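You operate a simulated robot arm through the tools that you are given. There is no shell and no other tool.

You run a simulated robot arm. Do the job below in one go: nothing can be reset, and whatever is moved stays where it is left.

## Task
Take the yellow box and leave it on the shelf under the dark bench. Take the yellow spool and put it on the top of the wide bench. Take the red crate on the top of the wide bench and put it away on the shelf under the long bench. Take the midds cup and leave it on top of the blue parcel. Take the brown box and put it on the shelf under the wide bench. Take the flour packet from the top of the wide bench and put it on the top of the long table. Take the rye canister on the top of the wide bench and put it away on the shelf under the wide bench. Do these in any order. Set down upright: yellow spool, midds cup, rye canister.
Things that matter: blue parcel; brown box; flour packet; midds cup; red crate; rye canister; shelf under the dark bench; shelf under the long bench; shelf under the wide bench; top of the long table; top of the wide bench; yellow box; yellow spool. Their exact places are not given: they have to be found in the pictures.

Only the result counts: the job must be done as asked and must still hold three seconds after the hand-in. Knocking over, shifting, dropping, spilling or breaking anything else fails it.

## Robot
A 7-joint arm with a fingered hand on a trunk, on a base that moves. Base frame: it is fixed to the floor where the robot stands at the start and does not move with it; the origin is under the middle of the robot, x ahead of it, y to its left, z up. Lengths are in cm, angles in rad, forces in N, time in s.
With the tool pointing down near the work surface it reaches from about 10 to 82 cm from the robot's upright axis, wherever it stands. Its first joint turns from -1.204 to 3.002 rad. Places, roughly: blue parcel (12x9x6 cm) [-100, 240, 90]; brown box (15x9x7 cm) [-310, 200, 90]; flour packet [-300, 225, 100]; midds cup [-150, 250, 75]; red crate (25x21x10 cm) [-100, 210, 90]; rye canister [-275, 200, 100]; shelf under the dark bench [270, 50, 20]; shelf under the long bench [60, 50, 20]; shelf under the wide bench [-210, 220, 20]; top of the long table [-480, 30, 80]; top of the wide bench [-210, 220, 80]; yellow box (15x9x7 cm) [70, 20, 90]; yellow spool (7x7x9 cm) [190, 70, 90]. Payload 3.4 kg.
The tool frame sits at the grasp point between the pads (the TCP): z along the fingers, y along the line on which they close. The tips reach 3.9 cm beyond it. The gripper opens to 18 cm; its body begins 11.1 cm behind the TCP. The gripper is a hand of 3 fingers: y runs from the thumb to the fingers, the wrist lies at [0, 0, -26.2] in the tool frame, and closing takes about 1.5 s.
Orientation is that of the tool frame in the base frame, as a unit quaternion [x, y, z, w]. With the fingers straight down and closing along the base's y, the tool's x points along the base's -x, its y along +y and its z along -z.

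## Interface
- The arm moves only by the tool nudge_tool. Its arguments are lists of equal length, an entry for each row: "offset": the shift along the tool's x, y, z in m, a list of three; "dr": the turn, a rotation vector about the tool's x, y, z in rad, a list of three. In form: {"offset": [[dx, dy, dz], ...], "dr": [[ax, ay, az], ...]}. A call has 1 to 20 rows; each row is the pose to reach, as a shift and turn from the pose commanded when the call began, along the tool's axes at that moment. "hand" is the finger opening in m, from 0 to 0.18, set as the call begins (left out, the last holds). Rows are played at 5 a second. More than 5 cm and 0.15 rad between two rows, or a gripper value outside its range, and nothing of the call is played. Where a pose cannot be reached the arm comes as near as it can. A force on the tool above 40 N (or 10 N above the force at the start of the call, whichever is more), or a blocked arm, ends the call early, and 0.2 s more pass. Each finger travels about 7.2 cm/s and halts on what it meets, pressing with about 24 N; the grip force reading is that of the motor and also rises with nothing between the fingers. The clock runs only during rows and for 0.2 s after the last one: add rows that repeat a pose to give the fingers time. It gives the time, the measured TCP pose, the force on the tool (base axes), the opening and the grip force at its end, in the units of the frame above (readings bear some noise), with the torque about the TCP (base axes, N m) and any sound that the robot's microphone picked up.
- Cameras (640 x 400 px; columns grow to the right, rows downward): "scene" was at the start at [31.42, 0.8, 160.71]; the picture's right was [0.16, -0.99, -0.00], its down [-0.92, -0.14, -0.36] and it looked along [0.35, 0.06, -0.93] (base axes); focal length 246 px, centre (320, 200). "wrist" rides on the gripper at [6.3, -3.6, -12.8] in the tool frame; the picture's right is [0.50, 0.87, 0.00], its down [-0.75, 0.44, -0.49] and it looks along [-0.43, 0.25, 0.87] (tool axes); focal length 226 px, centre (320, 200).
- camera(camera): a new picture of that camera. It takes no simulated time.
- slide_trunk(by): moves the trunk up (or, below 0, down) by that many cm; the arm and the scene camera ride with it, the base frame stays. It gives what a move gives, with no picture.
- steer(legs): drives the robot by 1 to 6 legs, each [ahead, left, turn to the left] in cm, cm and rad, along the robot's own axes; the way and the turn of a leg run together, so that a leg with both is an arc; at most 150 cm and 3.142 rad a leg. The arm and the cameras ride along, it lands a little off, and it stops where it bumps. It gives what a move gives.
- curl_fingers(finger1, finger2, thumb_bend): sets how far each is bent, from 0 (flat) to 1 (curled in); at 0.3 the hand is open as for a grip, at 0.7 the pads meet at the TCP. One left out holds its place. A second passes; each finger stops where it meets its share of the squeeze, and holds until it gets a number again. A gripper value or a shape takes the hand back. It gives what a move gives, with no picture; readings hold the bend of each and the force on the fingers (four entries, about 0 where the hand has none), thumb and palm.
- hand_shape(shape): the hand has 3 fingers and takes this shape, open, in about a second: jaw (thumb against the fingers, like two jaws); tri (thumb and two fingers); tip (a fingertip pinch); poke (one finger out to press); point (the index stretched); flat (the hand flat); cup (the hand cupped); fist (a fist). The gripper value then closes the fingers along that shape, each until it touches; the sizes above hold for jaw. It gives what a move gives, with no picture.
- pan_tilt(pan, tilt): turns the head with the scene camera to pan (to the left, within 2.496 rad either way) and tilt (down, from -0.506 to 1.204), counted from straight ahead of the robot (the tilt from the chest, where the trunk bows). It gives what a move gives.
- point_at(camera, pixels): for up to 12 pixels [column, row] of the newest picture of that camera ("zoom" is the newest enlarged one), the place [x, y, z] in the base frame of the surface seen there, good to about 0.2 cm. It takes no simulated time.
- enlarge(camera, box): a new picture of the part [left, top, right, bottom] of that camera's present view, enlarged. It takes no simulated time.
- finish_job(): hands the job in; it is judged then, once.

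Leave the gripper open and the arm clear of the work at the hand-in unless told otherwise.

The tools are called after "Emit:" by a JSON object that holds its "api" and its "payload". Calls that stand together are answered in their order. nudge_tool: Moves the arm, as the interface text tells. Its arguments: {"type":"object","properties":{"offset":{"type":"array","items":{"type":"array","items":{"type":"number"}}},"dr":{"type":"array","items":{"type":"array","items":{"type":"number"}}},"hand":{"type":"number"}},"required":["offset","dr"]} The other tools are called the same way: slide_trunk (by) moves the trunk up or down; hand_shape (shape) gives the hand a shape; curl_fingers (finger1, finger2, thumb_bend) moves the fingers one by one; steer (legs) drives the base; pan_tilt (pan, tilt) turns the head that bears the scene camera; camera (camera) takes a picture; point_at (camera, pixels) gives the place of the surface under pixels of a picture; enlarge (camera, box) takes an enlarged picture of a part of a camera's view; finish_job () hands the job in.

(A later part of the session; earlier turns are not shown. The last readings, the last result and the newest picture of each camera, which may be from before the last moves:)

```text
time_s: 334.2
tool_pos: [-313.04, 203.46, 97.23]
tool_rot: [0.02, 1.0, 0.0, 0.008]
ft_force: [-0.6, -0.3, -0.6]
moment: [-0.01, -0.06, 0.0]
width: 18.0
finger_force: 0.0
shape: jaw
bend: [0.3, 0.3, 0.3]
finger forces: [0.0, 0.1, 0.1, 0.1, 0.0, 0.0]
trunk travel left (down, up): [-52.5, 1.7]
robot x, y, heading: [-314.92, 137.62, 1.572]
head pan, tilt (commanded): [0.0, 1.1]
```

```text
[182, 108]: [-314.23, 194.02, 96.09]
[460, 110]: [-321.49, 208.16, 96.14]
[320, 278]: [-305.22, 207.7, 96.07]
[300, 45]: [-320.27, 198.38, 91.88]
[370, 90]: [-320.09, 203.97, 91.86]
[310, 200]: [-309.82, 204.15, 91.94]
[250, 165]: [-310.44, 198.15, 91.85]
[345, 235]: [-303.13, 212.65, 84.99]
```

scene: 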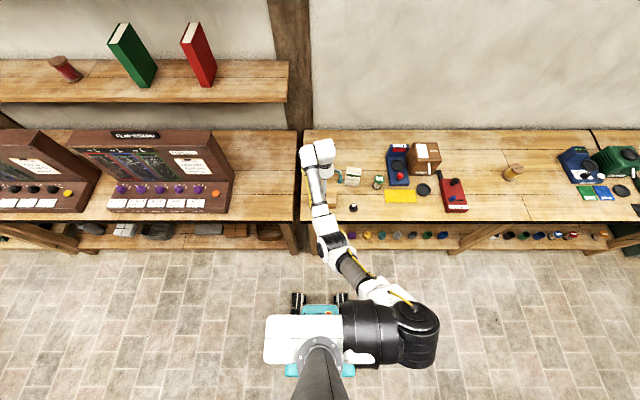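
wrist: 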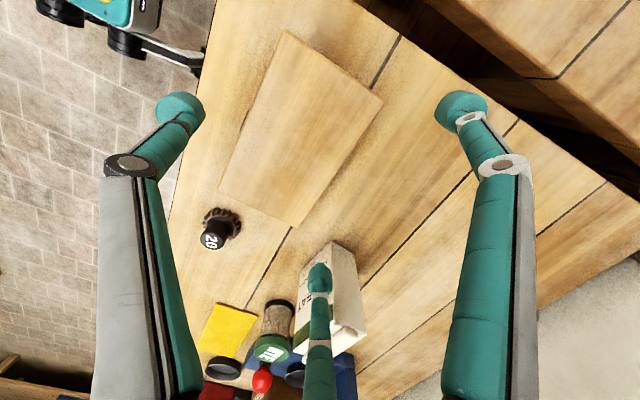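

Thumb and both fingers clear the box by over 1 cm, and the packet by nearly 3 cm. I descend to z≈89.6.

Emit:
{"api": "nudge_tool", "payload": {"offset": [[0, 0, 0.025], [0, 0, 0.05], [0, 0, 0.07], [0, 0, 0.076], [0, 0, 0.076]], "dr": [[0, 0, 0], [0, 0, 0], [0, 0, 0], [0, 0, 0], [0, 0, 0]]}}

Emit:
{"api": "camera", "payload": {"camera": "wrist"}}

```text
time_s: 335.4
tool_pos: [-313.19, 203.67, 89.76]
tool_rot: [0.021, 1.0, -0.002, 0.01]
ft_force: [-0.4, 0.0, 0.2]
moment: [0.03, -0.02, -0.01]
width: 17.97
finger_force: 0.1
shape: jaw
bend: [0.3, 0.3, 0.3]
finger forces: [0.1, 0.0, 0.0, 0.0, 0.2, 0.1]
trunk travel left (down, up): [-52.5, 1.7]
robot x, y, heading: [-314.49, 137.77, 1.578]
head pan, tilt (commanded): [0.0, 1.1]
```

```text
taken
```

wrist: 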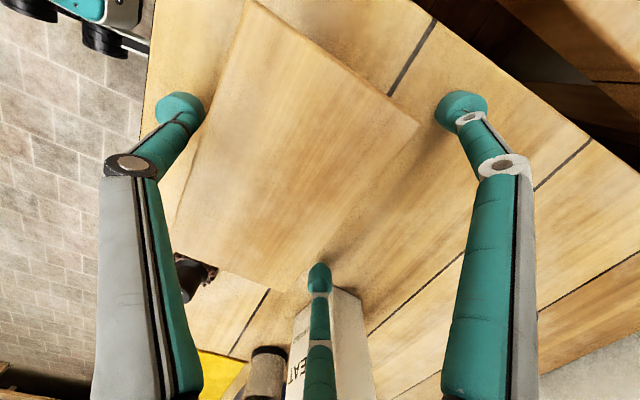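

I close the hand on the box.

Emit:
{"api": "nudge_tool", "payload": {"offset": [[0, 0, 0], [0, 0, 0], [0, 0, 0], [0, 0, 0], [0, 0, 0], [0, 0, 0], [0, 0, 0], [0, 0, 0], [0, 0, 0], [0, 0, 0]], "dr": [[0, 0, 0], [0, 0, 0], [0, 0, 0], [0, 0, 0], [0, 0, 0], [0, 0, 0], [0, 0, 0], [0, 0, 0], [0, 0, 0], [0, 0, 0]], "hand": 0.04}}

Emit:
{"api": "camera", "payload": {"camera": "wrist"}}

```text
time_s: 337.6
tool_pos: [-313.14, 203.54, 89.74]
tool_rot: [0.02, 1.0, 0.0, 0.01]
ft_force: [0.6, -0.6, 0.2]
moment: [-0.11, -0.02, -0.04]
width: 8.83
finger_force: 24.1
shape: jaw
bend: [0.73, 0.73, 0.67]
finger forces: [14.7, 16.0, 0.0, 0.0, 30.4, 0.1]
trunk travel left (down, up): [-52.5, 1.7]
robot x, y, heading: [-314.89, 137.32, 1.572]
head pan, tilt (commanded): [0.0, 1.1]
```

```text
taken
```

wrist: 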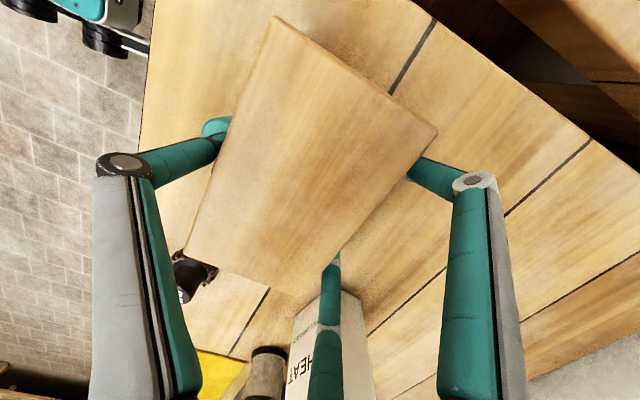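

Gripped. I lift 11 cm, then back away from the bench.

Emit:
{"api": "nudge_tool", "payload": {"offset": [[0, 0, -0.01], [0, 0, -0.03], [0, 0, -0.06], [0, 0, -0.09], [0, 0, -0.11], [0, 0, -0.11]], "dr": [[0, 0, 0], [0, 0, 0], [0, 0, 0], [0, 0, 0], [0, 0, 0], [0, 0, 0]]}}

Emit:
{"api": "steer", "payload": {"legs": [[-30, 0, 0]]}}

Emit:
{"api": "camera", "payload": {"camera": "wrist"}}

Emit:
{"api": "camera", "payload": {"camera": "scene"}}

```text
time_s: 339.0
tool_pos: [-313.19, 203.61, 100.8]
tool_rot: [0.021, 1.0, -0.001, 0.009]
ft_force: [-0.1, 0.1, -6.5]
moment: [0.09, 0.02, 0.0]
width: 8.78
finger_force: 24.6
shape: jaw
bend: [0.73, 0.73, 0.67]
finger forces: [14.4, 16.0, 0.0, 0.0, 30.4, 0.0]
trunk travel left (down, up): [-52.5, 1.7]
robot x, y, heading: [-314.89, 137.72, 1.571]
head pan, tilt (commanded): [0.0, 1.1]
```

```text
time_s: 341.0
tool_pos: [-313.16, 173.74, 101.03]
tool_rot: [0.02, 1.0, -0.001, 0.009]
ft_force: [0.2, 0.1, -5.6]
moment: [0.11, 0.02, 0.01]
width: 8.78
finger_force: 24.2
shape: jaw
bend: [0.73, 0.73, 0.67]
finger forces: [14.3, 16.1, 0.0, 0.1, 30.5, 0.0]
trunk travel left (down, up): [-52.5, 1.7]
robot x, y, heading: [-314.7, 107.56, 1.57]
head pan, tilt (commanded): [0.0, 1.1]
```

```text
taken
```

wrist: 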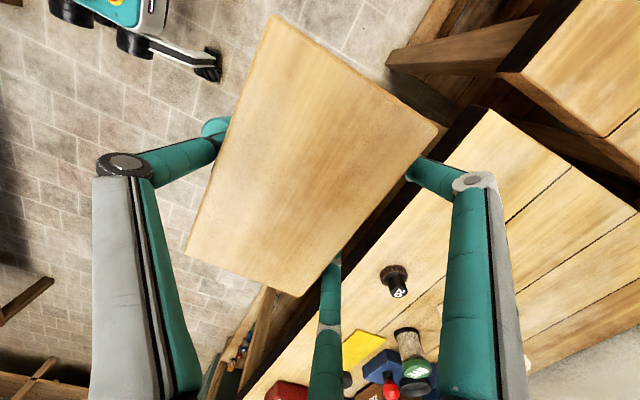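

```text
taken
```

scene: 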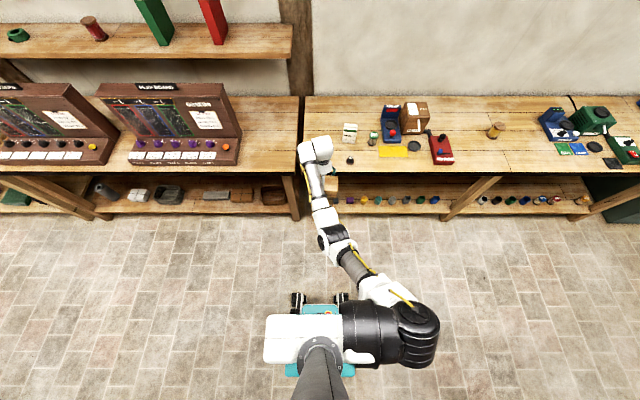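

Held well. I check the arm's heights (elbow, forearm) to plan going under the bench.

Emit:
{"api": "point_at", "payload": {"camera": "scene", "pixels": [[333, 238], [318, 190], [325, 215], [350, 262], [375, 285], [400, 300], [315, 150], [430, 320], [345, 250]]}}

Emit:
{"api": "steer", "payload": {"legs": [[-12, -38, 0]]}}

Emit:
{"api": "slide_trunk", "payload": {"by": -40}}

Emit:
{"api": "camera", "payload": {"camera": "scene"}}

```text
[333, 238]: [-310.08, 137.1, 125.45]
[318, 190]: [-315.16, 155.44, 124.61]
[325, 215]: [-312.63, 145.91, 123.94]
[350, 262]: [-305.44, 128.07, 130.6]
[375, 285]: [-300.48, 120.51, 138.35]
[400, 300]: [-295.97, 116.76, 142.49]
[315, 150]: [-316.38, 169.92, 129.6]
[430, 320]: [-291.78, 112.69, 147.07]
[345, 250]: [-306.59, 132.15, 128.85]
```

```text
time_s: 343.5
tool_pos: [-275.02, 161.45, 101.01]
tool_rot: [0.02, 1.0, 0.001, 0.01]
ft_force: [-0.9, -0.2, -6.8]
moment: [0.08, -0.03, 0.02]
width: 8.77
finger_force: 24.2
shape: jaw
bend: [0.73, 0.73, 0.67]
finger forces: [14.5, 15.9, 0.1, 0.0, 30.4, 0.2]
trunk travel left (down, up): [-52.5, 1.7]
robot x, y, heading: [-276.17, 96.22, 1.577]
head pan, tilt (commanded): [0.0, 1.1]
```

```text
time_s: 347.4
tool_pos: [-274.98, 159.09, 53.25]
tool_rot: [0.02, 0.997, -0.068, 0.011]
ft_force: [-0.8, 0.4, -4.5]
moment: [0.09, -0.03, 0.01]
width: 8.76
finger_force: 24.2
shape: jaw
bend: [0.73, 0.73, 0.67]
finger forces: [14.7, 16.1, 0.0, 0.0, 30.2, 0.0]
trunk travel left (down, up): [-12.5, 41.7]
robot x, y, heading: [-276.04, 95.86, 1.573]
head pan, tilt (commanded): [0.0, 1.1]
```

```text
taken
```

scene: 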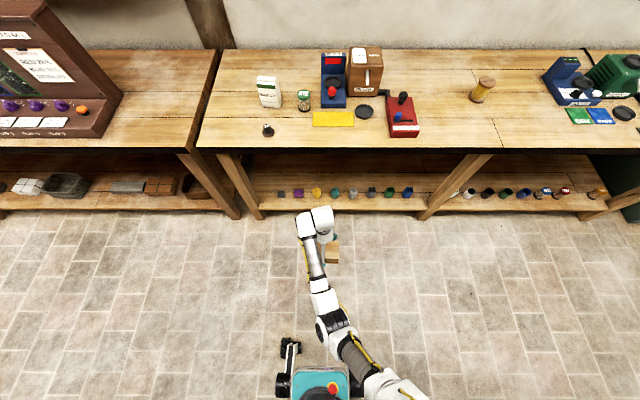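

The tool tilted a bit (0.14 rad) during lowering. I hold still a moment to see if it settles.

Emit:
{"api": "nudge_tool", "payload": {"offset": [[0, 0, 0], [0, 0, 0], [0, 0, 0]], "dr": [[0, 0, 0], [0, 0, 0], [0, 0, 0]]}}

Emit:
{"api": "camera", "payload": {"camera": "wrist"}}

Emit:
{"api": "enlarge", "payload": {"camera": "scene", "box": [240, 200, 460, 400]}}

```text
time_s: 348.2
tool_pos: [-274.94, 159.02, 53.23]
tool_rot: [0.02, 0.997, -0.069, 0.011]
ft_force: [0.5, 0.3, -6.0]
moment: [0.1, -0.01, -0.01]
width: 8.74
finger_force: 23.4
shape: jaw
bend: [0.73, 0.73, 0.67]
finger forces: [14.7, 16.1, 0.0, 0.0, 30.1, 0.0]
trunk travel left (down, up): [-12.5, 41.7]
robot x, y, heading: [-276.45, 95.89, 1.576]
head pan, tilt (commanded): [0.0, 1.1]
```

```text
taken
```

wrist: 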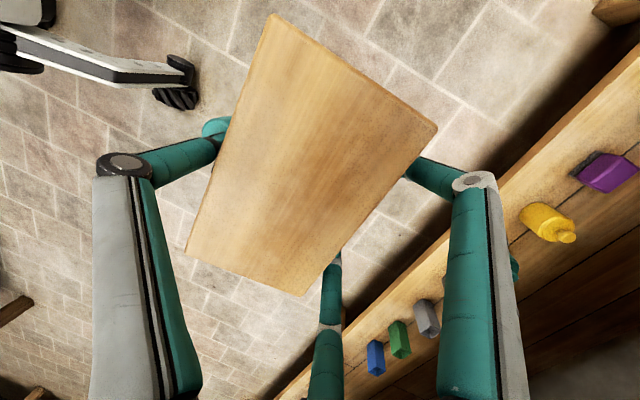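

```text
2.00 times, centred on (350, 300) of scene
```

zoom: 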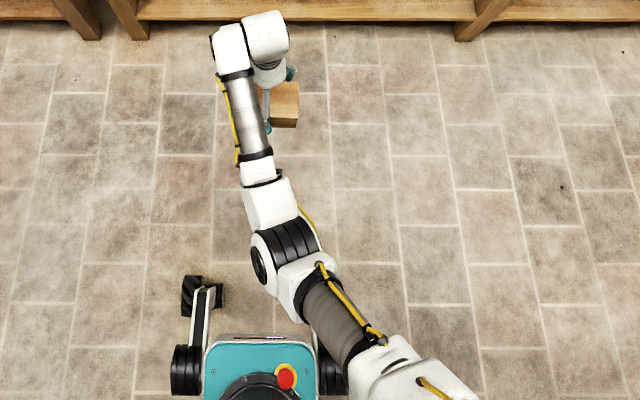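

I straighten the tool and lower it to z≈37, 66 cm ahead.

Emit:
{"api": "nudge_tool", "payload": {"offset": [[0, 0.013, 0.0385], [0, 0.026, 0.077], [0, 0.039, 0.1155], [0, 0.052, 0.154], [0, 0.052, 0.154]], "dr": [[-0.034, 0, 0], [-0.069, 0, 0], [-0.103, 0, 0], [-0.137, 0, 0], [-0.137, 0, 0]]}}

Emit:
{"api": "camera", "payload": {"camera": "scene"}}

Emit:
{"api": "camera", "payload": {"camera": "wrist"}}

```text
time_s: 349.4
tool_pos: [-274.38, 162.0, 37.13]
tool_rot: [0.018, 1.0, 0.0, 0.012]
ft_force: [0.5, 0.2, -6.1]
moment: [0.12, 0.0, -0.01]
width: 8.69
finger_force: 23.9
shape: jaw
bend: [0.73, 0.73, 0.67]
finger forces: [14.7, 16.1, 0.0, 0.0, 30.8, 0.1]
trunk travel left (down, up): [-12.5, 41.7]
robot x, y, heading: [-276.42, 96.0, 1.575]
head pan, tilt (commanded): [0.0, 1.1]
```

```text
taken
```

scene: 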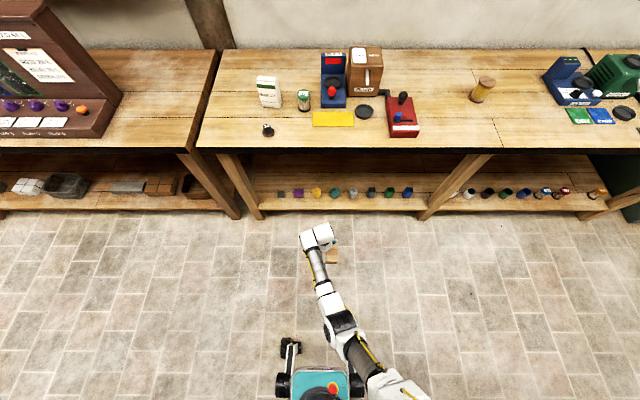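

```text
taken
```

wrist: 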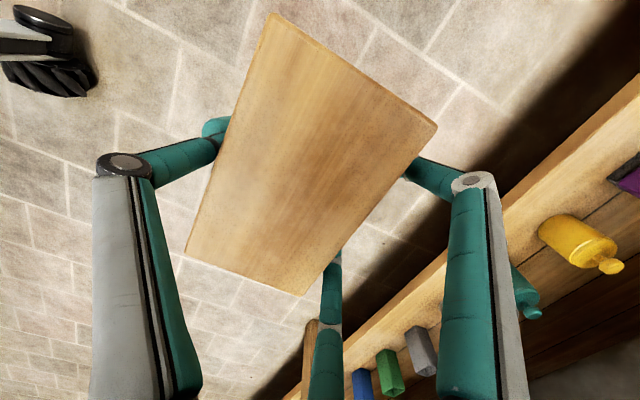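

Emit:
{"api": "point_at", "payload": {"camera": "scene", "pixels": [[318, 228], [318, 262], [328, 295], [340, 322], [362, 350], [378, 372], [400, 390], [300, 128], [300, 150], [300, 155], [330, 258]]}}

Emit:
{"api": "point_at", "payload": {"camera": "wrist", "pixels": [[270, 20], [430, 130], [300, 290], [190, 245], [310, 150], [570, 250], [525, 310], [420, 360]]}}

```text
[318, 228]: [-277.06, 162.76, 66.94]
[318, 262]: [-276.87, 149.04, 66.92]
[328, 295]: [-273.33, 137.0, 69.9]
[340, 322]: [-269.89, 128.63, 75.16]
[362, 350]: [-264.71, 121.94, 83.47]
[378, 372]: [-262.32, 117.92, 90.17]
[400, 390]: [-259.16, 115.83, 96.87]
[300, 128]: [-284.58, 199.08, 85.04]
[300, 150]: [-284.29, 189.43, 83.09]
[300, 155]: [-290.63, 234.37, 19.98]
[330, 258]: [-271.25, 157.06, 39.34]
```

```text
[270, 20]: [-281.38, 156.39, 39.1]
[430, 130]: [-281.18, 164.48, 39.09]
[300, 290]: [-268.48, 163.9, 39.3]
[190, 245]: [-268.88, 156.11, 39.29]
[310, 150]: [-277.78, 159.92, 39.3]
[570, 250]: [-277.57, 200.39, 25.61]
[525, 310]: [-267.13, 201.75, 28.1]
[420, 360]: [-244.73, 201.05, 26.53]
```

Arm height at the bench edge would be ≈73–75, below the underside (≈79); the box bottom is 32, above the jars (28). I drive ahead 58 cm.

Emit:
{"api": "steer", "payload": {"legs": [[58, 0, 0]]}}

Emit:
{"api": "camera", "payload": {"camera": "wrist"}}

Emit:
{"api": "camera", "payload": {"camera": "scene"}}

```text
time_s: 352.6
tool_pos: [-274.95, 219.4, 36.99]
tool_rot: [0.017, 1.0, -0.001, 0.012]
ft_force: [-0.6, 0.5, -5.2]
moment: [0.1, 0.01, -0.03]
width: 8.7
finger_force: 23.7
shape: jaw
bend: [0.73, 0.73, 0.67]
finger forces: [14.6, 16.1, 0.0, 0.0, 30.8, 0.0]
trunk travel left (down, up): [-12.5, 41.7]
robot x, y, heading: [-276.58, 153.4, 1.577]
head pan, tilt (commanded): [0.0, 1.1]
```

```text
taken
```

wrist: 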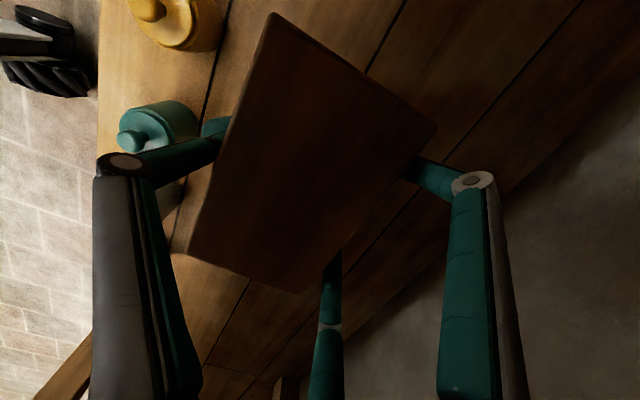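

```text
taken
```

scene: 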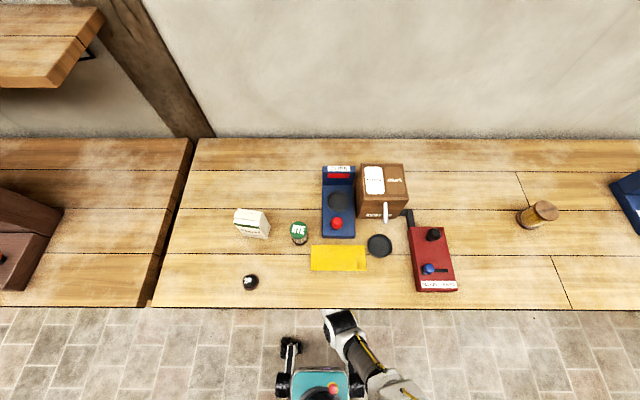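

The box is behind the jar row. I push 2.5 cm further back and lower 12 cm onto the shelf.

Emit:
{"api": "nudge_tool", "payload": {"offset": [[0, 0.025, 0.0], [0, 0.025, 0.03], [0, 0.025, 0.06], [0, 0.025, 0.09], [0, 0.025, 0.11], [0, 0.025, 0.116], [0, 0.025, 0.116]], "dr": [[0, 0, 0], [0, 0, 0], [0, 0, 0], [0, 0, 0], [0, 0, 0], [0, 0, 0], [0, 0, 0]]}}

Emit:
{"api": "camera", "payload": {"camera": "wrist"}}

```text
time_s: 354.0
tool_pos: [-273.53, 212.0, 23.69]
tool_rot: [0.022, 0.999, -0.037, 0.01]
ft_force: [-10.7, 11.5, 33.9]
moment: [0.05, 0.61, -0.31]
width: 8.25
finger_force: 24.2
shape: jaw
bend: [0.75, 0.75, 0.69]
finger forces: [27.7, 20.0, 0.1, 0.0, 27.7, 0.0]
out of reach, approached as far as the arm can: row 4, 5, 6
trunk travel left (down, up): [-12.5, 41.7]
robot x, y, heading: [-276.32, 152.89, 1.572]
head pan, tilt (commanded): [0.0, 1.1]
stopped in row 6: the force on the tool passed its limit at 40 N (the readings are from after the stop); the commanded pose is now the measured one
```

```text
taken
```

wrist: 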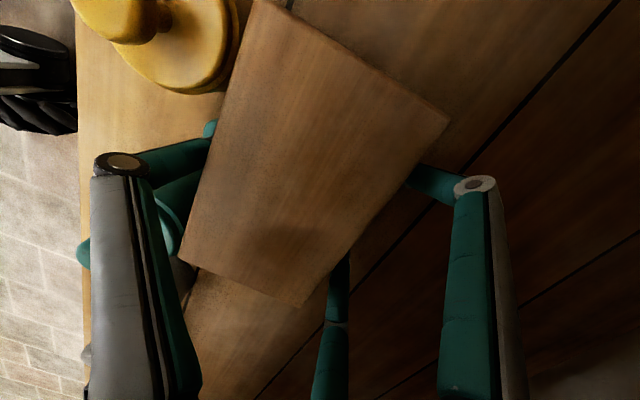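

The reach ran out and the tool sagged back to y≈212 while pressing down. I stop and inspect whether the jar near the thumb was touched.

Emit:
{"api": "enlarge", "payload": {"camera": "wrist", "box": [60, 60, 340, 340]}}

Emit:
{"api": "point_at", "payload": {"camera": "wrist", "pixels": [[85, 255], [180, 200], [172, 235], [210, 125], [265, 20], [440, 125], [305, 295], [190, 255], [160, 60], [80, 355]]}}

```text
1.43 times, centred on (200, 200) of wrist
```

zoom: 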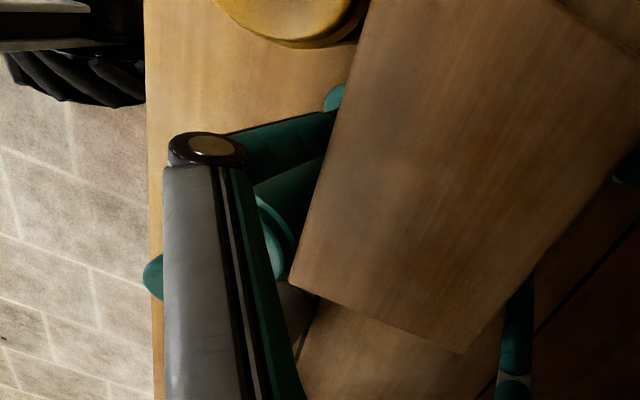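

```text
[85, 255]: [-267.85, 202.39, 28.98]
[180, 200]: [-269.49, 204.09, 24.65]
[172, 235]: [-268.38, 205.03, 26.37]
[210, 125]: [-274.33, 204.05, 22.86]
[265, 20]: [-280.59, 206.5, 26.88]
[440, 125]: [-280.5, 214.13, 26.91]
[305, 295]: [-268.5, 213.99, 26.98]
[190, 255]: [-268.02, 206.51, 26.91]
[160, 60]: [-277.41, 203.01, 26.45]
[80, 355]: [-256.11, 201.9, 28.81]
```

The box stands on the shelf at y≈206–214, just behind the jars; the thumb is in the gap between the yellow (−279) and teal (−267.8) jars. I read the state again without moving.

Emit:
{"api": "nudge_tool", "payload": {"offset": [[0, 0, 0]], "dr": [[0, 0, 0]]}}

Emit:
{"api": "camera", "payload": {"camera": "wrist"}}

Emit:
{"api": "enlarge", "payload": {"camera": "wrist", "box": [60, 0, 260, 160]}}

Emit:
{"api": "point_at", "payload": {"camera": "zoom", "pixels": [[240, 60], [400, 150], [530, 60], [560, 130], [580, 20], [300, 200], [500, 380], [470, 395], [350, 30]]}}

```text
time_s: 354.4
tool_pos: [-273.43, 211.91, 23.69]
tool_rot: [0.02, 0.999, -0.038, 0.012]
ft_force: [-8.8, 9.6, 25.3]
moment: [0.06, 0.4, -0.33]
width: 8.22
finger_force: 23.9
shape: jaw
bend: [0.75, 0.75, 0.69]
finger forces: [23.5, 19.4, 0.1, 0.0, 28.3, 0.0]
trunk travel left (down, up): [-12.5, 41.7]
robot x, y, heading: [-276.14, 153.16, 1.576]
head pan, tilt (commanded): [0.0, 1.1]
```

```text
taken
```

wrist: 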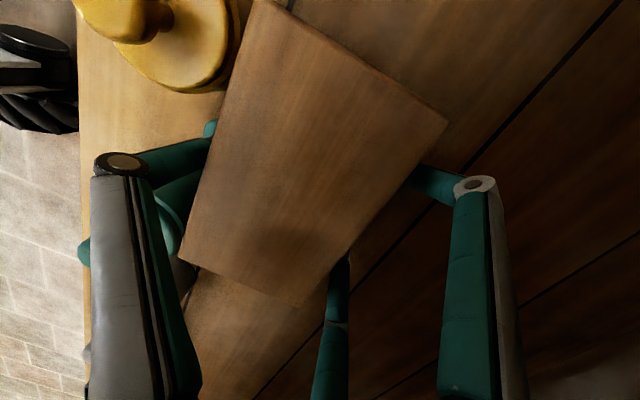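

```text
2.50 times, centred on (160, 80) of wrist
```

zoom: 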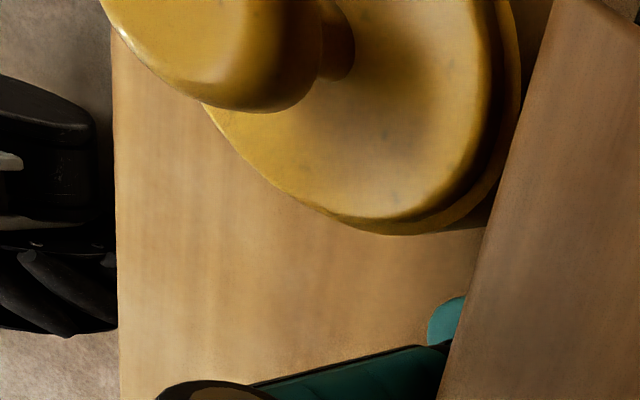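

```text
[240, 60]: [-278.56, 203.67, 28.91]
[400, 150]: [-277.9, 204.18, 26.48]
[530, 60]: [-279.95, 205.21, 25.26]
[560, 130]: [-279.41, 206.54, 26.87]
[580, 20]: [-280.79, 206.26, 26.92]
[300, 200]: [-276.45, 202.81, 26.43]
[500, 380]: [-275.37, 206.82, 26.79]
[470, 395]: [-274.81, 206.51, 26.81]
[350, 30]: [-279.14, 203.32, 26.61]
```

Both jars stand upright with about 1 cm gap to the box. The box is resting on the shelf, so I release it here: open to 14 cm (thumb slides back within the gap).

Emit:
{"api": "nudge_tool", "payload": {"offset": [[0, 0, 0], [0, 0, -0.003], [0, 0, -0.003], [0, 0, -0.003], [0, 0, -0.003], [0, 0, -0.003]], "dr": [[0, 0, 0], [0, 0, 0], [0, 0, 0], [0, 0, 0], [0, 0, 0], [0, 0, 0]], "hand": 0.13}}

Emit:
{"api": "camera", "payload": {"camera": "wrist"}}

```text
time_s: 355.8
tool_pos: [-274.13, 212.52, 23.92]
tool_rot: [0.019, 0.999, -0.038, 0.015]
ft_force: [-3.9, -8.0, 57.0]
moment: [2.11, 1.06, 0.1]
width: 12.44
finger_force: 0.1
shape: jaw
bend: [0.7, 0.66, 0.61]
finger forces: [38.4, 19.0, 0.0, 0.0, 3.3, 0.0]
trunk travel left (down, up): [-12.5, 41.7]
robot x, y, heading: [-276.28, 153.07, 1.574]
head pan, tilt (commanded): [0.0, 1.1]
```

```text
taken
```

wrist: 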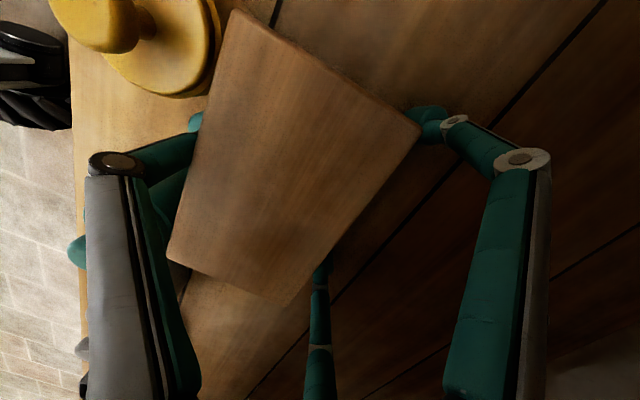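

The fingertips are pressing on the shelf (57 N). I raise gently straight up.

Emit:
{"api": "nudge_tool", "payload": {"offset": [[0, 0, -0.005], [0, 0, -0.01], [0, 0, -0.015], [0, 0, -0.015]], "dr": [[0, 0, 0], [0, 0, 0], [0, 0, 0], [0, 0, 0]]}}

Emit:
{"api": "camera", "payload": {"camera": "wrist"}}

Emit:
{"api": "point_at", "payload": {"camera": "wrist", "pixels": [[235, 20], [415, 130], [290, 295], [175, 250], [200, 120], [75, 255], [210, 40], [180, 215]]}}

```text
time_s: 356.8
tool_pos: [-273.77, 212.42, 24.39]
tool_rot: [0.019, 0.999, -0.046, 0.015]
ft_force: [-1.0, -0.2, 1.7]
moment: [0.03, 0.12, 0.04]
width: 12.97
finger_force: 0.0
shape: jaw
bend: [0.62, 0.62, 0.61]
finger forces: [1.2, 0.0, 0.0, 0.1, 0.0, 0.1]
trunk travel left (down, up): [-12.5, 41.7]
robot x, y, heading: [-276.34, 152.89, 1.576]
head pan, tilt (commanded): [0.0, 1.1]
```

```text
taken
```

wrist: 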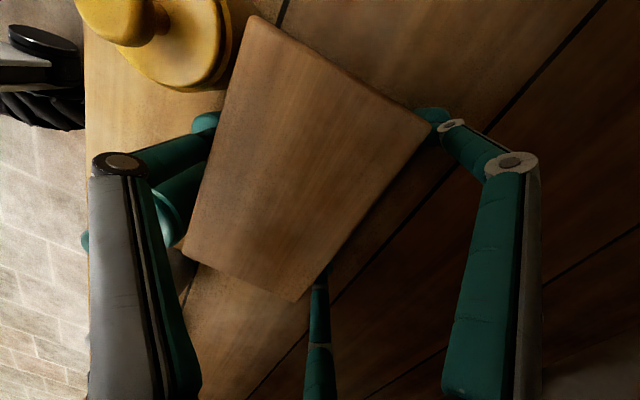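

```text
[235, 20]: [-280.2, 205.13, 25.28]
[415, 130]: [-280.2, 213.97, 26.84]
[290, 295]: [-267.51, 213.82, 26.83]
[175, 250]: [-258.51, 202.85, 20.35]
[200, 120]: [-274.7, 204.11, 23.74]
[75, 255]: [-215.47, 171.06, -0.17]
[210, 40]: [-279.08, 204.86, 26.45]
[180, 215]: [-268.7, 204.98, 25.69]
```

Free of contact now. I continue straight up in small steps, watching for drift.

Emit:
{"api": "nudge_tool", "payload": {"offset": [[0, 0, -0.01], [0, 0, -0.02], [0, 0, -0.03], [0, 0, -0.04], [0, 0, -0.04]], "dr": [[0, 0, 0], [0, 0, 0], [0, 0, 0], [0, 0, 0], [0, 0, 0]]}}

Emit:
{"api": "camera", "payload": {"camera": "wrist"}}

```text
time_s: 358.0
tool_pos: [-273.8, 212.89, 28.53]
tool_rot: [0.019, 0.999, -0.044, 0.015]
ft_force: [0.1, -0.6, -1.1]
moment: [0.03, -0.03, -0.04]
width: 13.02
finger_force: 0.1
shape: jaw
bend: [0.61, 0.62, 0.61]
finger forces: [0.0, 0.0, 0.0, 0.0, 0.6, 0.1]
trunk travel left (down, up): [-12.5, 41.7]
robot x, y, heading: [-276.35, 153.02, 1.575]
head pan, tilt (commanded): [0.0, 1.1]
```

```text
taken
```

wrist: 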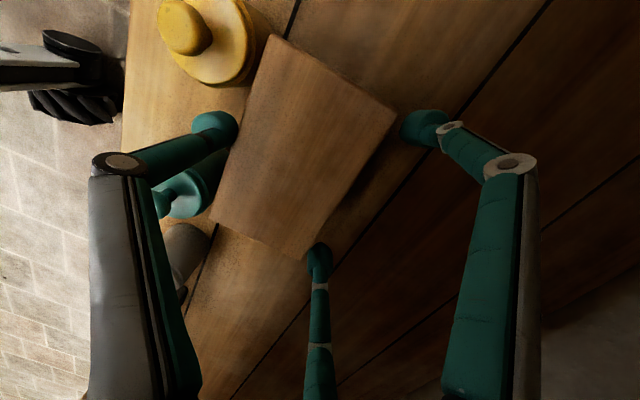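

Good. I continue up another 11 cm and look at box and jars.

Emit:
{"api": "nudge_tool", "payload": {"offset": [[0, 0, -0.02], [0, 0, -0.04], [0, 0, -0.06], [0, 0, -0.08], [0, 0, -0.1], [0, 0, -0.115], [0, 0, -0.115]], "dr": [[0, 0, 0], [0, 0, 0], [-0.03, 0, 0], [-0.06, 0, 0], [-0.09, 0, 0], [-0.09, 0, 0], [-0.09, 0, 0]]}}

Emit:
{"api": "camera", "payload": {"camera": "wrist"}}

Emit:
{"api": "point_at", "payload": {"camera": "wrist", "pixels": [[300, 60], [370, 110], [290, 205], [240, 170], [220, 40], [215, 60], [190, 160], [170, 215]]}}

```text
time_s: 359.6
tool_pos: [-274.29, 213.86, 40.03]
tool_rot: [0.019, 1.0, 0.0, 0.015]
ft_force: [0.3, 0.3, 0.2]
moment: [0.0, 0.01, -0.01]
width: 12.97
finger_force: 0.1
shape: jaw
bend: [0.61, 0.62, 0.61]
finger forces: [0.0, 0.0, 0.0, 0.1, 0.0, 0.1]
trunk travel left (down, up): [-12.5, 41.7]
robot x, y, heading: [-276.29, 152.83, 1.577]
head pan, tilt (commanded): [0.0, 1.1]
```

```text
taken
```

wrist: 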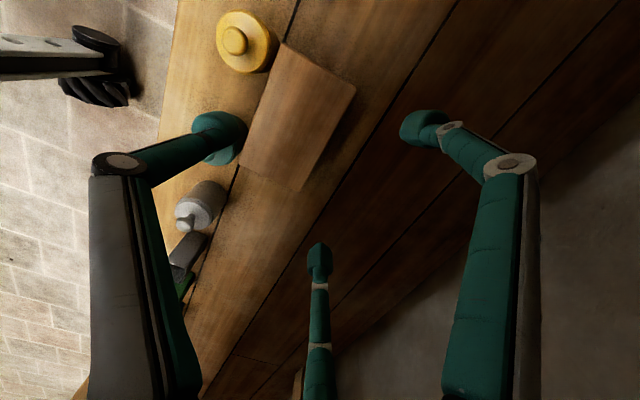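

```text
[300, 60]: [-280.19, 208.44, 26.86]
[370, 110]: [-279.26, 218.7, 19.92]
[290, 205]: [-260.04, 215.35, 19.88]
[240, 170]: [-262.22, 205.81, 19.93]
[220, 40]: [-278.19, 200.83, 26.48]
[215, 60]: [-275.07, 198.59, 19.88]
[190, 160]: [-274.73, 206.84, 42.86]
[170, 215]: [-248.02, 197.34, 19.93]
```

The box lies on the shelf; the yellow jar is upright. I drive back out and check the row from the scene camera.

Emit:
{"api": "steer", "payload": {"legs": [[-50, 0, 0]]}}

Emit:
{"api": "camera", "payload": {"camera": "wrist"}}

Emit:
{"api": "pan_tilt", "payload": {"pan": 0.0, "tilt": 0.85}}

Emit:
{"api": "enlarge", "payload": {"camera": "scene", "box": [240, 180, 440, 300]}}

```text
time_s: 362.5
tool_pos: [-274.06, 163.45, 40.15]
tool_rot: [0.017, 1.0, 0.001, 0.016]
ft_force: [-0.9, -0.3, -0.1]
moment: [-0.03, 0.01, 0.01]
width: 12.98
finger_force: 0.1
shape: jaw
bend: [0.61, 0.62, 0.61]
finger forces: [0.0, 0.0, 0.0, 0.0, 0.0, 0.1]
trunk travel left (down, up): [-12.5, 41.7]
robot x, y, heading: [-276.21, 102.6, 1.575]
head pan, tilt (commanded): [0.0, 1.1]
```

```text
taken
```

wrist: 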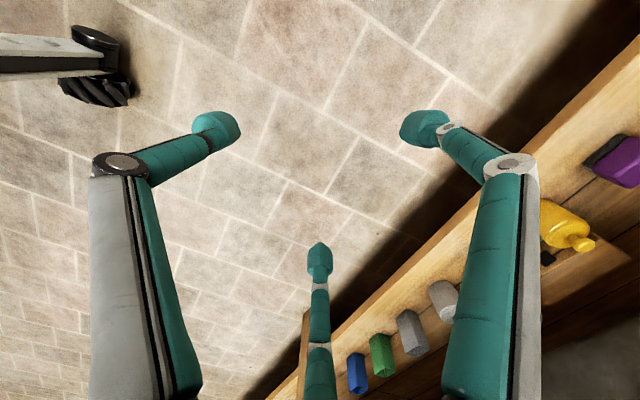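

```text
time_s: 363.3
tool_pos: [-274.2, 163.25, 40.33]
tool_rot: [0.017, 1.0, 0.003, 0.014]
ft_force: [-0.3, 0.3, -0.1]
moment: [0.04, 0.0, 0.0]
width: 12.98
finger_force: 0.1
shape: jaw
bend: [0.61, 0.61, 0.61]
finger forces: [0.0, 0.0, 0.0, 0.0, 0.0, 0.0]
trunk travel left (down, up): [-12.5, 41.7]
robot x, y, heading: [-275.67, 102.75, 1.582]
head pan, tilt (commanded): [0.0, 0.85]
```

```text
3.20 times, centred on (340, 240) of scene
```

zoom: 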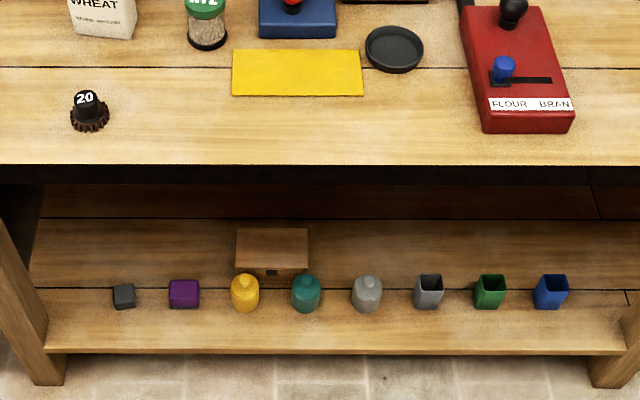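

The jar row is intact and evenly spaced, and the brown box lies behind it. Next the rye canister: I zoom in on it and its neighbours and measure.

Emit:
{"api": "enlarge", "payload": {"camera": "scene", "box": [240, 130, 380, 220]}}

Emit:
{"api": "point_at", "payload": {"camera": "zoom", "pixels": [[235, 120], [205, 115], [262, 115], [235, 102], [235, 165], [240, 205], [115, 120], [160, 150], [95, 70], [145, 65], [330, 185], [320, 150]]}}

```text
4.44 times, centred on (310, 175) of scene
```

zoom: 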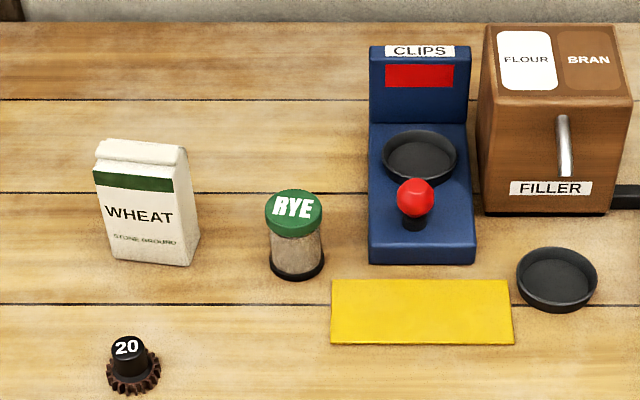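

```text
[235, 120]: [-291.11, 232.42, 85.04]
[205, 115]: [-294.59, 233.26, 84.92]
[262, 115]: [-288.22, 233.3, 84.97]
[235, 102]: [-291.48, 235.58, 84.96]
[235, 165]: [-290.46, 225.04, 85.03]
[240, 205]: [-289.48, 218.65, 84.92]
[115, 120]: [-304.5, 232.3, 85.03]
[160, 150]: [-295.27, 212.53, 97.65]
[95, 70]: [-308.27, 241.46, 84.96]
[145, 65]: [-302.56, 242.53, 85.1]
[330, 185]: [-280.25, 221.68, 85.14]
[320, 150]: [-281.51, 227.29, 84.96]
```

Now precise points on canister, packet and the blue device in this zoom.

Emit:
{"api": "point_at", "payload": {"camera": "zoom", "pixels": [[294, 207], [267, 213], [321, 213], [294, 193], [294, 232], [297, 276], [272, 268], [323, 268], [370, 262], [370, 200], [372, 130], [330, 340]]}}

Emit:
{"api": "point_at", "payload": {"camera": "zoom", "pixels": [[98, 150], [185, 152], [185, 265], [112, 255], [105, 142], [180, 148], [140, 200], [195, 240], [420, 255], [415, 190], [420, 80], [130, 350]]}}

```text
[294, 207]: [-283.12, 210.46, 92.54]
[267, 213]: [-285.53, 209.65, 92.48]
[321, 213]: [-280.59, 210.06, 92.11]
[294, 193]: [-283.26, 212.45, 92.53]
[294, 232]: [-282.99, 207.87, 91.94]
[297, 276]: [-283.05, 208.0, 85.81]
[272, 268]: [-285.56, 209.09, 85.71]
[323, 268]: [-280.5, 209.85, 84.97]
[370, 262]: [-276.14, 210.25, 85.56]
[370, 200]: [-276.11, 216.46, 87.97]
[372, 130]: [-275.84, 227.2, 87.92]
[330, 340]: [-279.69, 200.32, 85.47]
```

```text
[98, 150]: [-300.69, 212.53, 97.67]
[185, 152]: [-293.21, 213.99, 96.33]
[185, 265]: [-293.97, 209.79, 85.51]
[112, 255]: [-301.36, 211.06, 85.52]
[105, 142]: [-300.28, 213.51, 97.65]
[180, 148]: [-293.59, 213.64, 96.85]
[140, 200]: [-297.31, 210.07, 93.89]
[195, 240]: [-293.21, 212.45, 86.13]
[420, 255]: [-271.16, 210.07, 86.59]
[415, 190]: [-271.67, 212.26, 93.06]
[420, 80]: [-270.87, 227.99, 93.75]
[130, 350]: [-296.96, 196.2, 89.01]
```

Canister: centre (−283.1,210.4), radius 2.6, top 92.5; the blue device starts at x −276.1, so I'll turn the hand 0.3 rad to keep a finger clear of it. First raise trunk and arm.

Emit:
{"api": "slide_trunk", "payload": {"by": 40}}

Emit:
{"api": "nudge_tool", "payload": {"offset": [[0, 0.01, -0.04], [0, 0.02, -0.08], [0, 0.03, -0.12], [0, 0.03, -0.16], [0, 0.03, -0.2], [0, 0.03, -0.2]], "dr": [[0, 0, -0.06], [0, 0, -0.12], [0, 0, -0.18], [0, 0, -0.24], [0, 0, -0.3], [0, 0, -0.3]], "hand": 0.09}}

Emit:
{"api": "camera", "payload": {"camera": "scene"}}

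```text
time_s: 367.1
tool_pos: [-274.04, 163.32, 80.32]
tool_rot: [0.018, 1.0, 0.002, 0.015]
ft_force: [0.2, -0.3, 0.4]
moment: [-0.01, 0.03, 0.0]
width: 13.0
finger_force: 0.1
shape: jaw
bend: [0.61, 0.61, 0.61]
finger forces: [0.0, 0.0, 0.0, 0.0, 0.0, 0.0]
trunk travel left (down, up): [-52.5, 1.7]
robot x, y, heading: [-275.99, 102.8, 1.575]
head pan, tilt (commanded): [0.0, 0.85]
```

```text
time_s: 368.5
tool_pos: [-274.42, 166.34, 100.51]
tool_rot: [-0.133, 0.991, 0.0, 0.016]
ft_force: [0.5, -0.2, 0.7]
moment: [0.01, 0.01, 0.01]
width: 9.05
finger_force: 0.0
shape: jaw
bend: [0.71, 0.71, 0.72]
finger forces: [0.1, 0.0, 0.0, 0.0, 0.1, 0.0]
trunk travel left (down, up): [-52.5, 1.7]
robot x, y, heading: [-275.75, 102.77, 1.579]
head pan, tilt (commanded): [0.0, 0.85]
```

```text
taken
```

scene: 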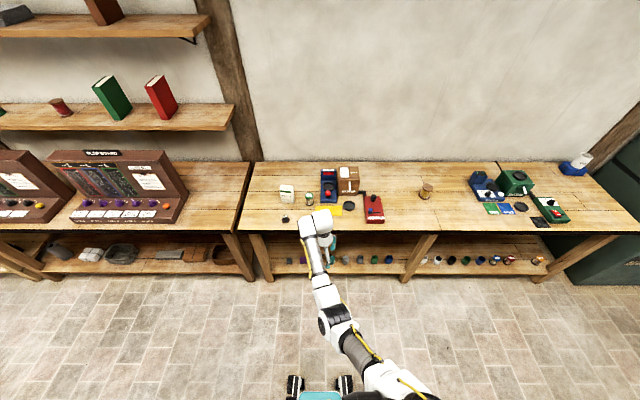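

Aligned in yaw. I drive the hand over the canister.

Emit:
{"api": "steer", "payload": {"legs": [[42, 8.7, 0]]}}

Emit:
{"api": "camera", "payload": {"camera": "wrist"}}

```text
time_s: 371.1
tool_pos: [-283.86, 207.86, 100.29]
tool_rot: [-0.134, 0.991, 0.0, 0.017]
ft_force: [0.4, 0.1, 0.2]
moment: [-0.01, -0.03, -0.02]
width: 9.04
finger_force: 0.0
shape: jaw
bend: [0.71, 0.71, 0.72]
finger forces: [0.0, 0.0, 0.0, 0.0, 0.0, 0.0]
trunk travel left (down, up): [-52.5, 1.7]
robot x, y, heading: [-285.3, 144.31, 1.58]
head pan, tilt (commanded): [0.0, 0.85]
```

```text
taken
```

wrist: 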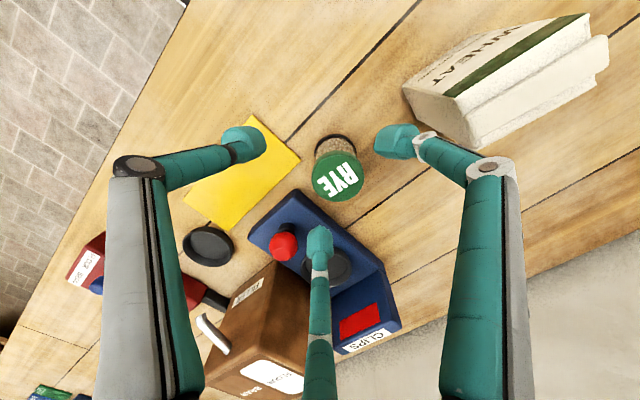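

Emit:
{"api": "point_at", "payload": {"camera": "wrist", "pixels": [[338, 178], [316, 180], [361, 180], [338, 156], [338, 199], [245, 145], [395, 140], [320, 240], [275, 230], [260, 245], [450, 95], [408, 92]]}}

```text
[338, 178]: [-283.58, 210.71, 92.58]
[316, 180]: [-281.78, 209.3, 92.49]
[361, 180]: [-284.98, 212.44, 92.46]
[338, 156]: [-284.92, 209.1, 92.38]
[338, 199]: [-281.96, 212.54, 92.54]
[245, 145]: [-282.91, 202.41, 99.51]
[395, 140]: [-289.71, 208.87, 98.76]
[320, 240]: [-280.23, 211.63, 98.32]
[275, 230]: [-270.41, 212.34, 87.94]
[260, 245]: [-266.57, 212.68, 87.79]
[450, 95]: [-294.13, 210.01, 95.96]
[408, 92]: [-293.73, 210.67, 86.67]
```

Lid centre (−283.4,210.85). I shift (+0.5,+3.0) and descend around the canister to z≈89.3.

Emit:
{"api": "nudge_tool", "payload": {"offset": [[-0.0062, 0.0139, 0], [-0.0124, 0.0277, 0], [-0.0114, 0.0278, 0.03], [-0.0104, 0.028, 0.06], [-0.0094, 0.028, 0.09], [-0.0087, 0.0281, 0.1105], [-0.0087, 0.0281, 0.1105]], "dr": [[0, 0.017, 0], [0, 0.035, 0], [0, 0.035, 0], [0, 0.035, 0], [0, 0.035, 0], [0, 0.035, 0], [0, 0.035, 0]]}}

Emit:
{"api": "camera", "payload": {"camera": "wrist"}}

```text
time_s: 372.7
tool_pos: [-283.48, 210.71, 89.31]
tool_rot: [-0.135, 0.991, -0.001, -0.001]
ft_force: [-0.8, 0.4, 0.9]
moment: [0.03, 0.01, 0.0]
width: 9.06
finger_force: 0.2
shape: jaw
bend: [0.71, 0.71, 0.72]
finger forces: [0.1, 0.1, 0.1, 0.0, 0.0, 0.0]
trunk travel left (down, up): [-52.5, 1.7]
robot x, y, heading: [-285.65, 144.47, 1.584]
head pan, tilt (commanded): [0.0, 0.85]
```

```text
taken
```

wrist: 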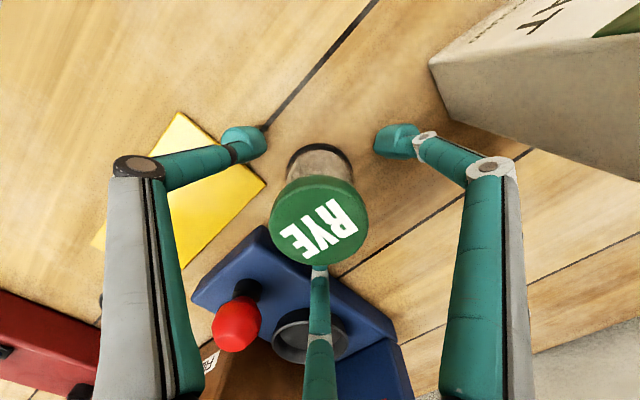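

Centred. I close on the canister.

Emit:
{"api": "nudge_tool", "payload": {"offset": [[0, 0, 0], [0, 0, 0], [0, 0, 0], [0, 0, 0], [0, 0, 0], [0, 0, 0], [0, 0, 0]], "dr": [[0, 0, 0], [0, 0, 0], [0, 0, 0], [0, 0, 0], [0, 0, 0], [0, 0, 0], [0, 0, 0]], "hand": 0.03}}

Emit:
{"api": "camera", "payload": {"camera": "wrist"}}

```text
time_s: 374.3
tool_pos: [-283.5, 210.6, 89.36]
tool_rot: [-0.134, 0.991, -0.001, -0.001]
ft_force: [0.4, 0.4, -0.4]
moment: [-0.01, 0.01, 0.03]
width: 4.66
finger_force: 24.0
shape: jaw
bend: [0.72, 0.72, 0.75]
finger forces: [21.6, 21.4, 0.0, 0.0, 22.3, 0.1]
trunk travel left (down, up): [-52.5, 1.7]
robot x, y, heading: [-285.29, 144.13, 1.584]
head pan, tilt (commanded): [0.0, 0.85]
```

```text
taken
```

wrist: 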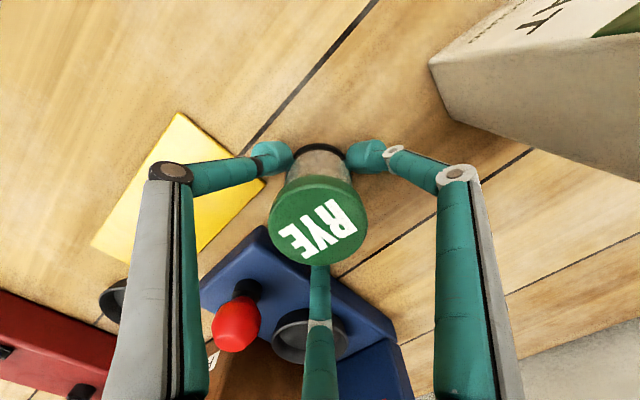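

Gripped evenly (≈22 N each). I lift 11 cm and drive back off the bench.

Emit:
{"api": "nudge_tool", "payload": {"offset": [[0, 0, -0.01], [0, 0, -0.03], [0, 0, -0.06], [0, 0, -0.09], [0, 0, -0.11], [0, 0, -0.11]], "dr": [[0, 0, 0], [0, 0, 0], [0, 0, 0], [0, 0, 0], [0, 0, 0], [0, 0, 0]]}}

Emit:
{"api": "steer", "payload": {"legs": [[-48, 0, -0.012]]}}

Emit:
{"api": "camera", "payload": {"camera": "wrist"}}

Emit:
{"api": "camera", "payload": {"camera": "scene"}}

```text
time_s: 375.7
tool_pos: [-283.37, 210.52, 100.43]
tool_rot: [-0.134, 0.991, -0.001, -0.001]
ft_force: [-0.1, 0.3, -2.2]
moment: [0.01, 0.04, -0.01]
width: 4.68
finger_force: 23.2
shape: jaw
bend: [0.72, 0.72, 0.75]
finger forces: [21.7, 21.3, 0.1, 0.0, 22.3, 0.0]
trunk travel left (down, up): [-52.5, 1.7]
robot x, y, heading: [-285.83, 144.16, 1.581]
head pan, tilt (commanded): [0.0, 0.85]
```

```text
time_s: 378.5
tool_pos: [-283.0, 163.51, 100.49]
tool_rot: [-0.133, 0.991, -0.001, -0.001]
ft_force: [0.4, -0.9, -2.1]
moment: [0.02, -0.03, 0.01]
width: 4.67
finger_force: 24.2
shape: jaw
bend: [0.72, 0.72, 0.75]
finger forces: [21.8, 21.3, 0.1, 0.1, 22.2, 0.0]
trunk travel left (down, up): [-52.5, 1.7]
robot x, y, heading: [-284.76, 97.04, 1.574]
head pan, tilt (commanded): [0.0, 0.85]
```

```text
taken
```

wrist: 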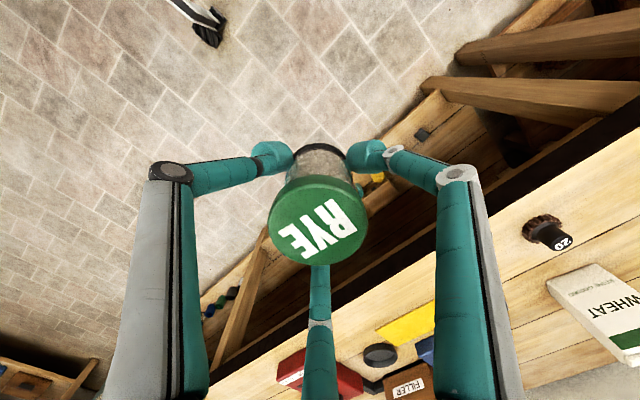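

```text
taken
```

scene: 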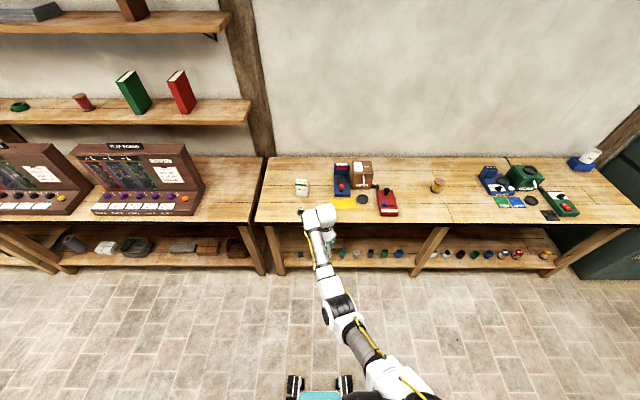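

The canister hangs upright. I strafe right 44 cm to a free stretch of the shelf and lower the trunk in two steps.

Emit:
{"api": "steer", "payload": {"legs": [[0, -44, 0]]}}

Emit:
{"api": "slide_trunk", "payload": {"by": -25}}

Emit:
{"api": "slide_trunk", "payload": {"by": -13}}

Emit:
{"api": "camera", "payload": {"camera": "scene"}}

```text
time_s: 381.2
tool_pos: [-239.34, 163.67, 100.77]
tool_rot: [-0.135, 0.991, 0.0, 0.0]
ft_force: [-0.4, -0.3, -2.3]
moment: [-0.01, -0.01, 0.0]
width: 4.63
finger_force: 23.9
shape: jaw
bend: [0.72, 0.72, 0.75]
finger forces: [21.9, 21.8, 0.0, 0.0, 22.7, 0.0]
trunk travel left (down, up): [-52.5, 1.7]
robot x, y, heading: [-240.7, 96.97, 1.581]
head pan, tilt (commanded): [0.0, 0.85]
```

```text
time_s: 383.8
tool_pos: [-239.34, 163.43, 75.92]
tool_rot: [-0.135, 0.991, 0.002, 0.0]
ft_force: [0.8, 0.4, -2.0]
moment: [0.01, -0.03, -0.02]
width: 4.68
finger_force: 24.2
shape: jaw
bend: [0.72, 0.72, 0.75]
finger forces: [22.1, 21.7, 0.0, 0.1, 22.6, 0.1]
trunk travel left (down, up): [-27.5, 26.7]
robot x, y, heading: [-241.16, 97.7, 1.581]
head pan, tilt (commanded): [0.0, 0.85]
```

```text
time_s: 385.4
tool_pos: [-239.42, 162.77, 60.21]
tool_rot: [-0.135, 0.991, -0.02, -0.003]
ft_force: [-0.4, 0.1, -2.8]
moment: [-0.02, 0.0, 0.03]
width: 4.65
finger_force: 23.7
shape: jaw
bend: [0.72, 0.72, 0.75]
finger forces: [22.1, 21.7, 0.1, 0.0, 22.6, 0.1]
trunk travel left (down, up): [-14.5, 39.7]
robot x, y, heading: [-240.87, 97.53, 1.581]
head pan, tilt (commanded): [0.0, 0.85]
```

```text
taken
```

scene: 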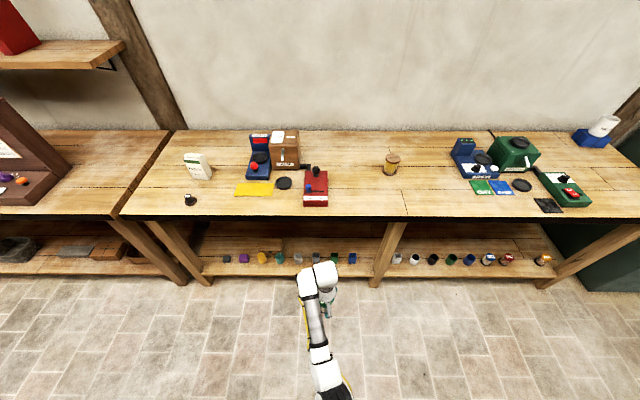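

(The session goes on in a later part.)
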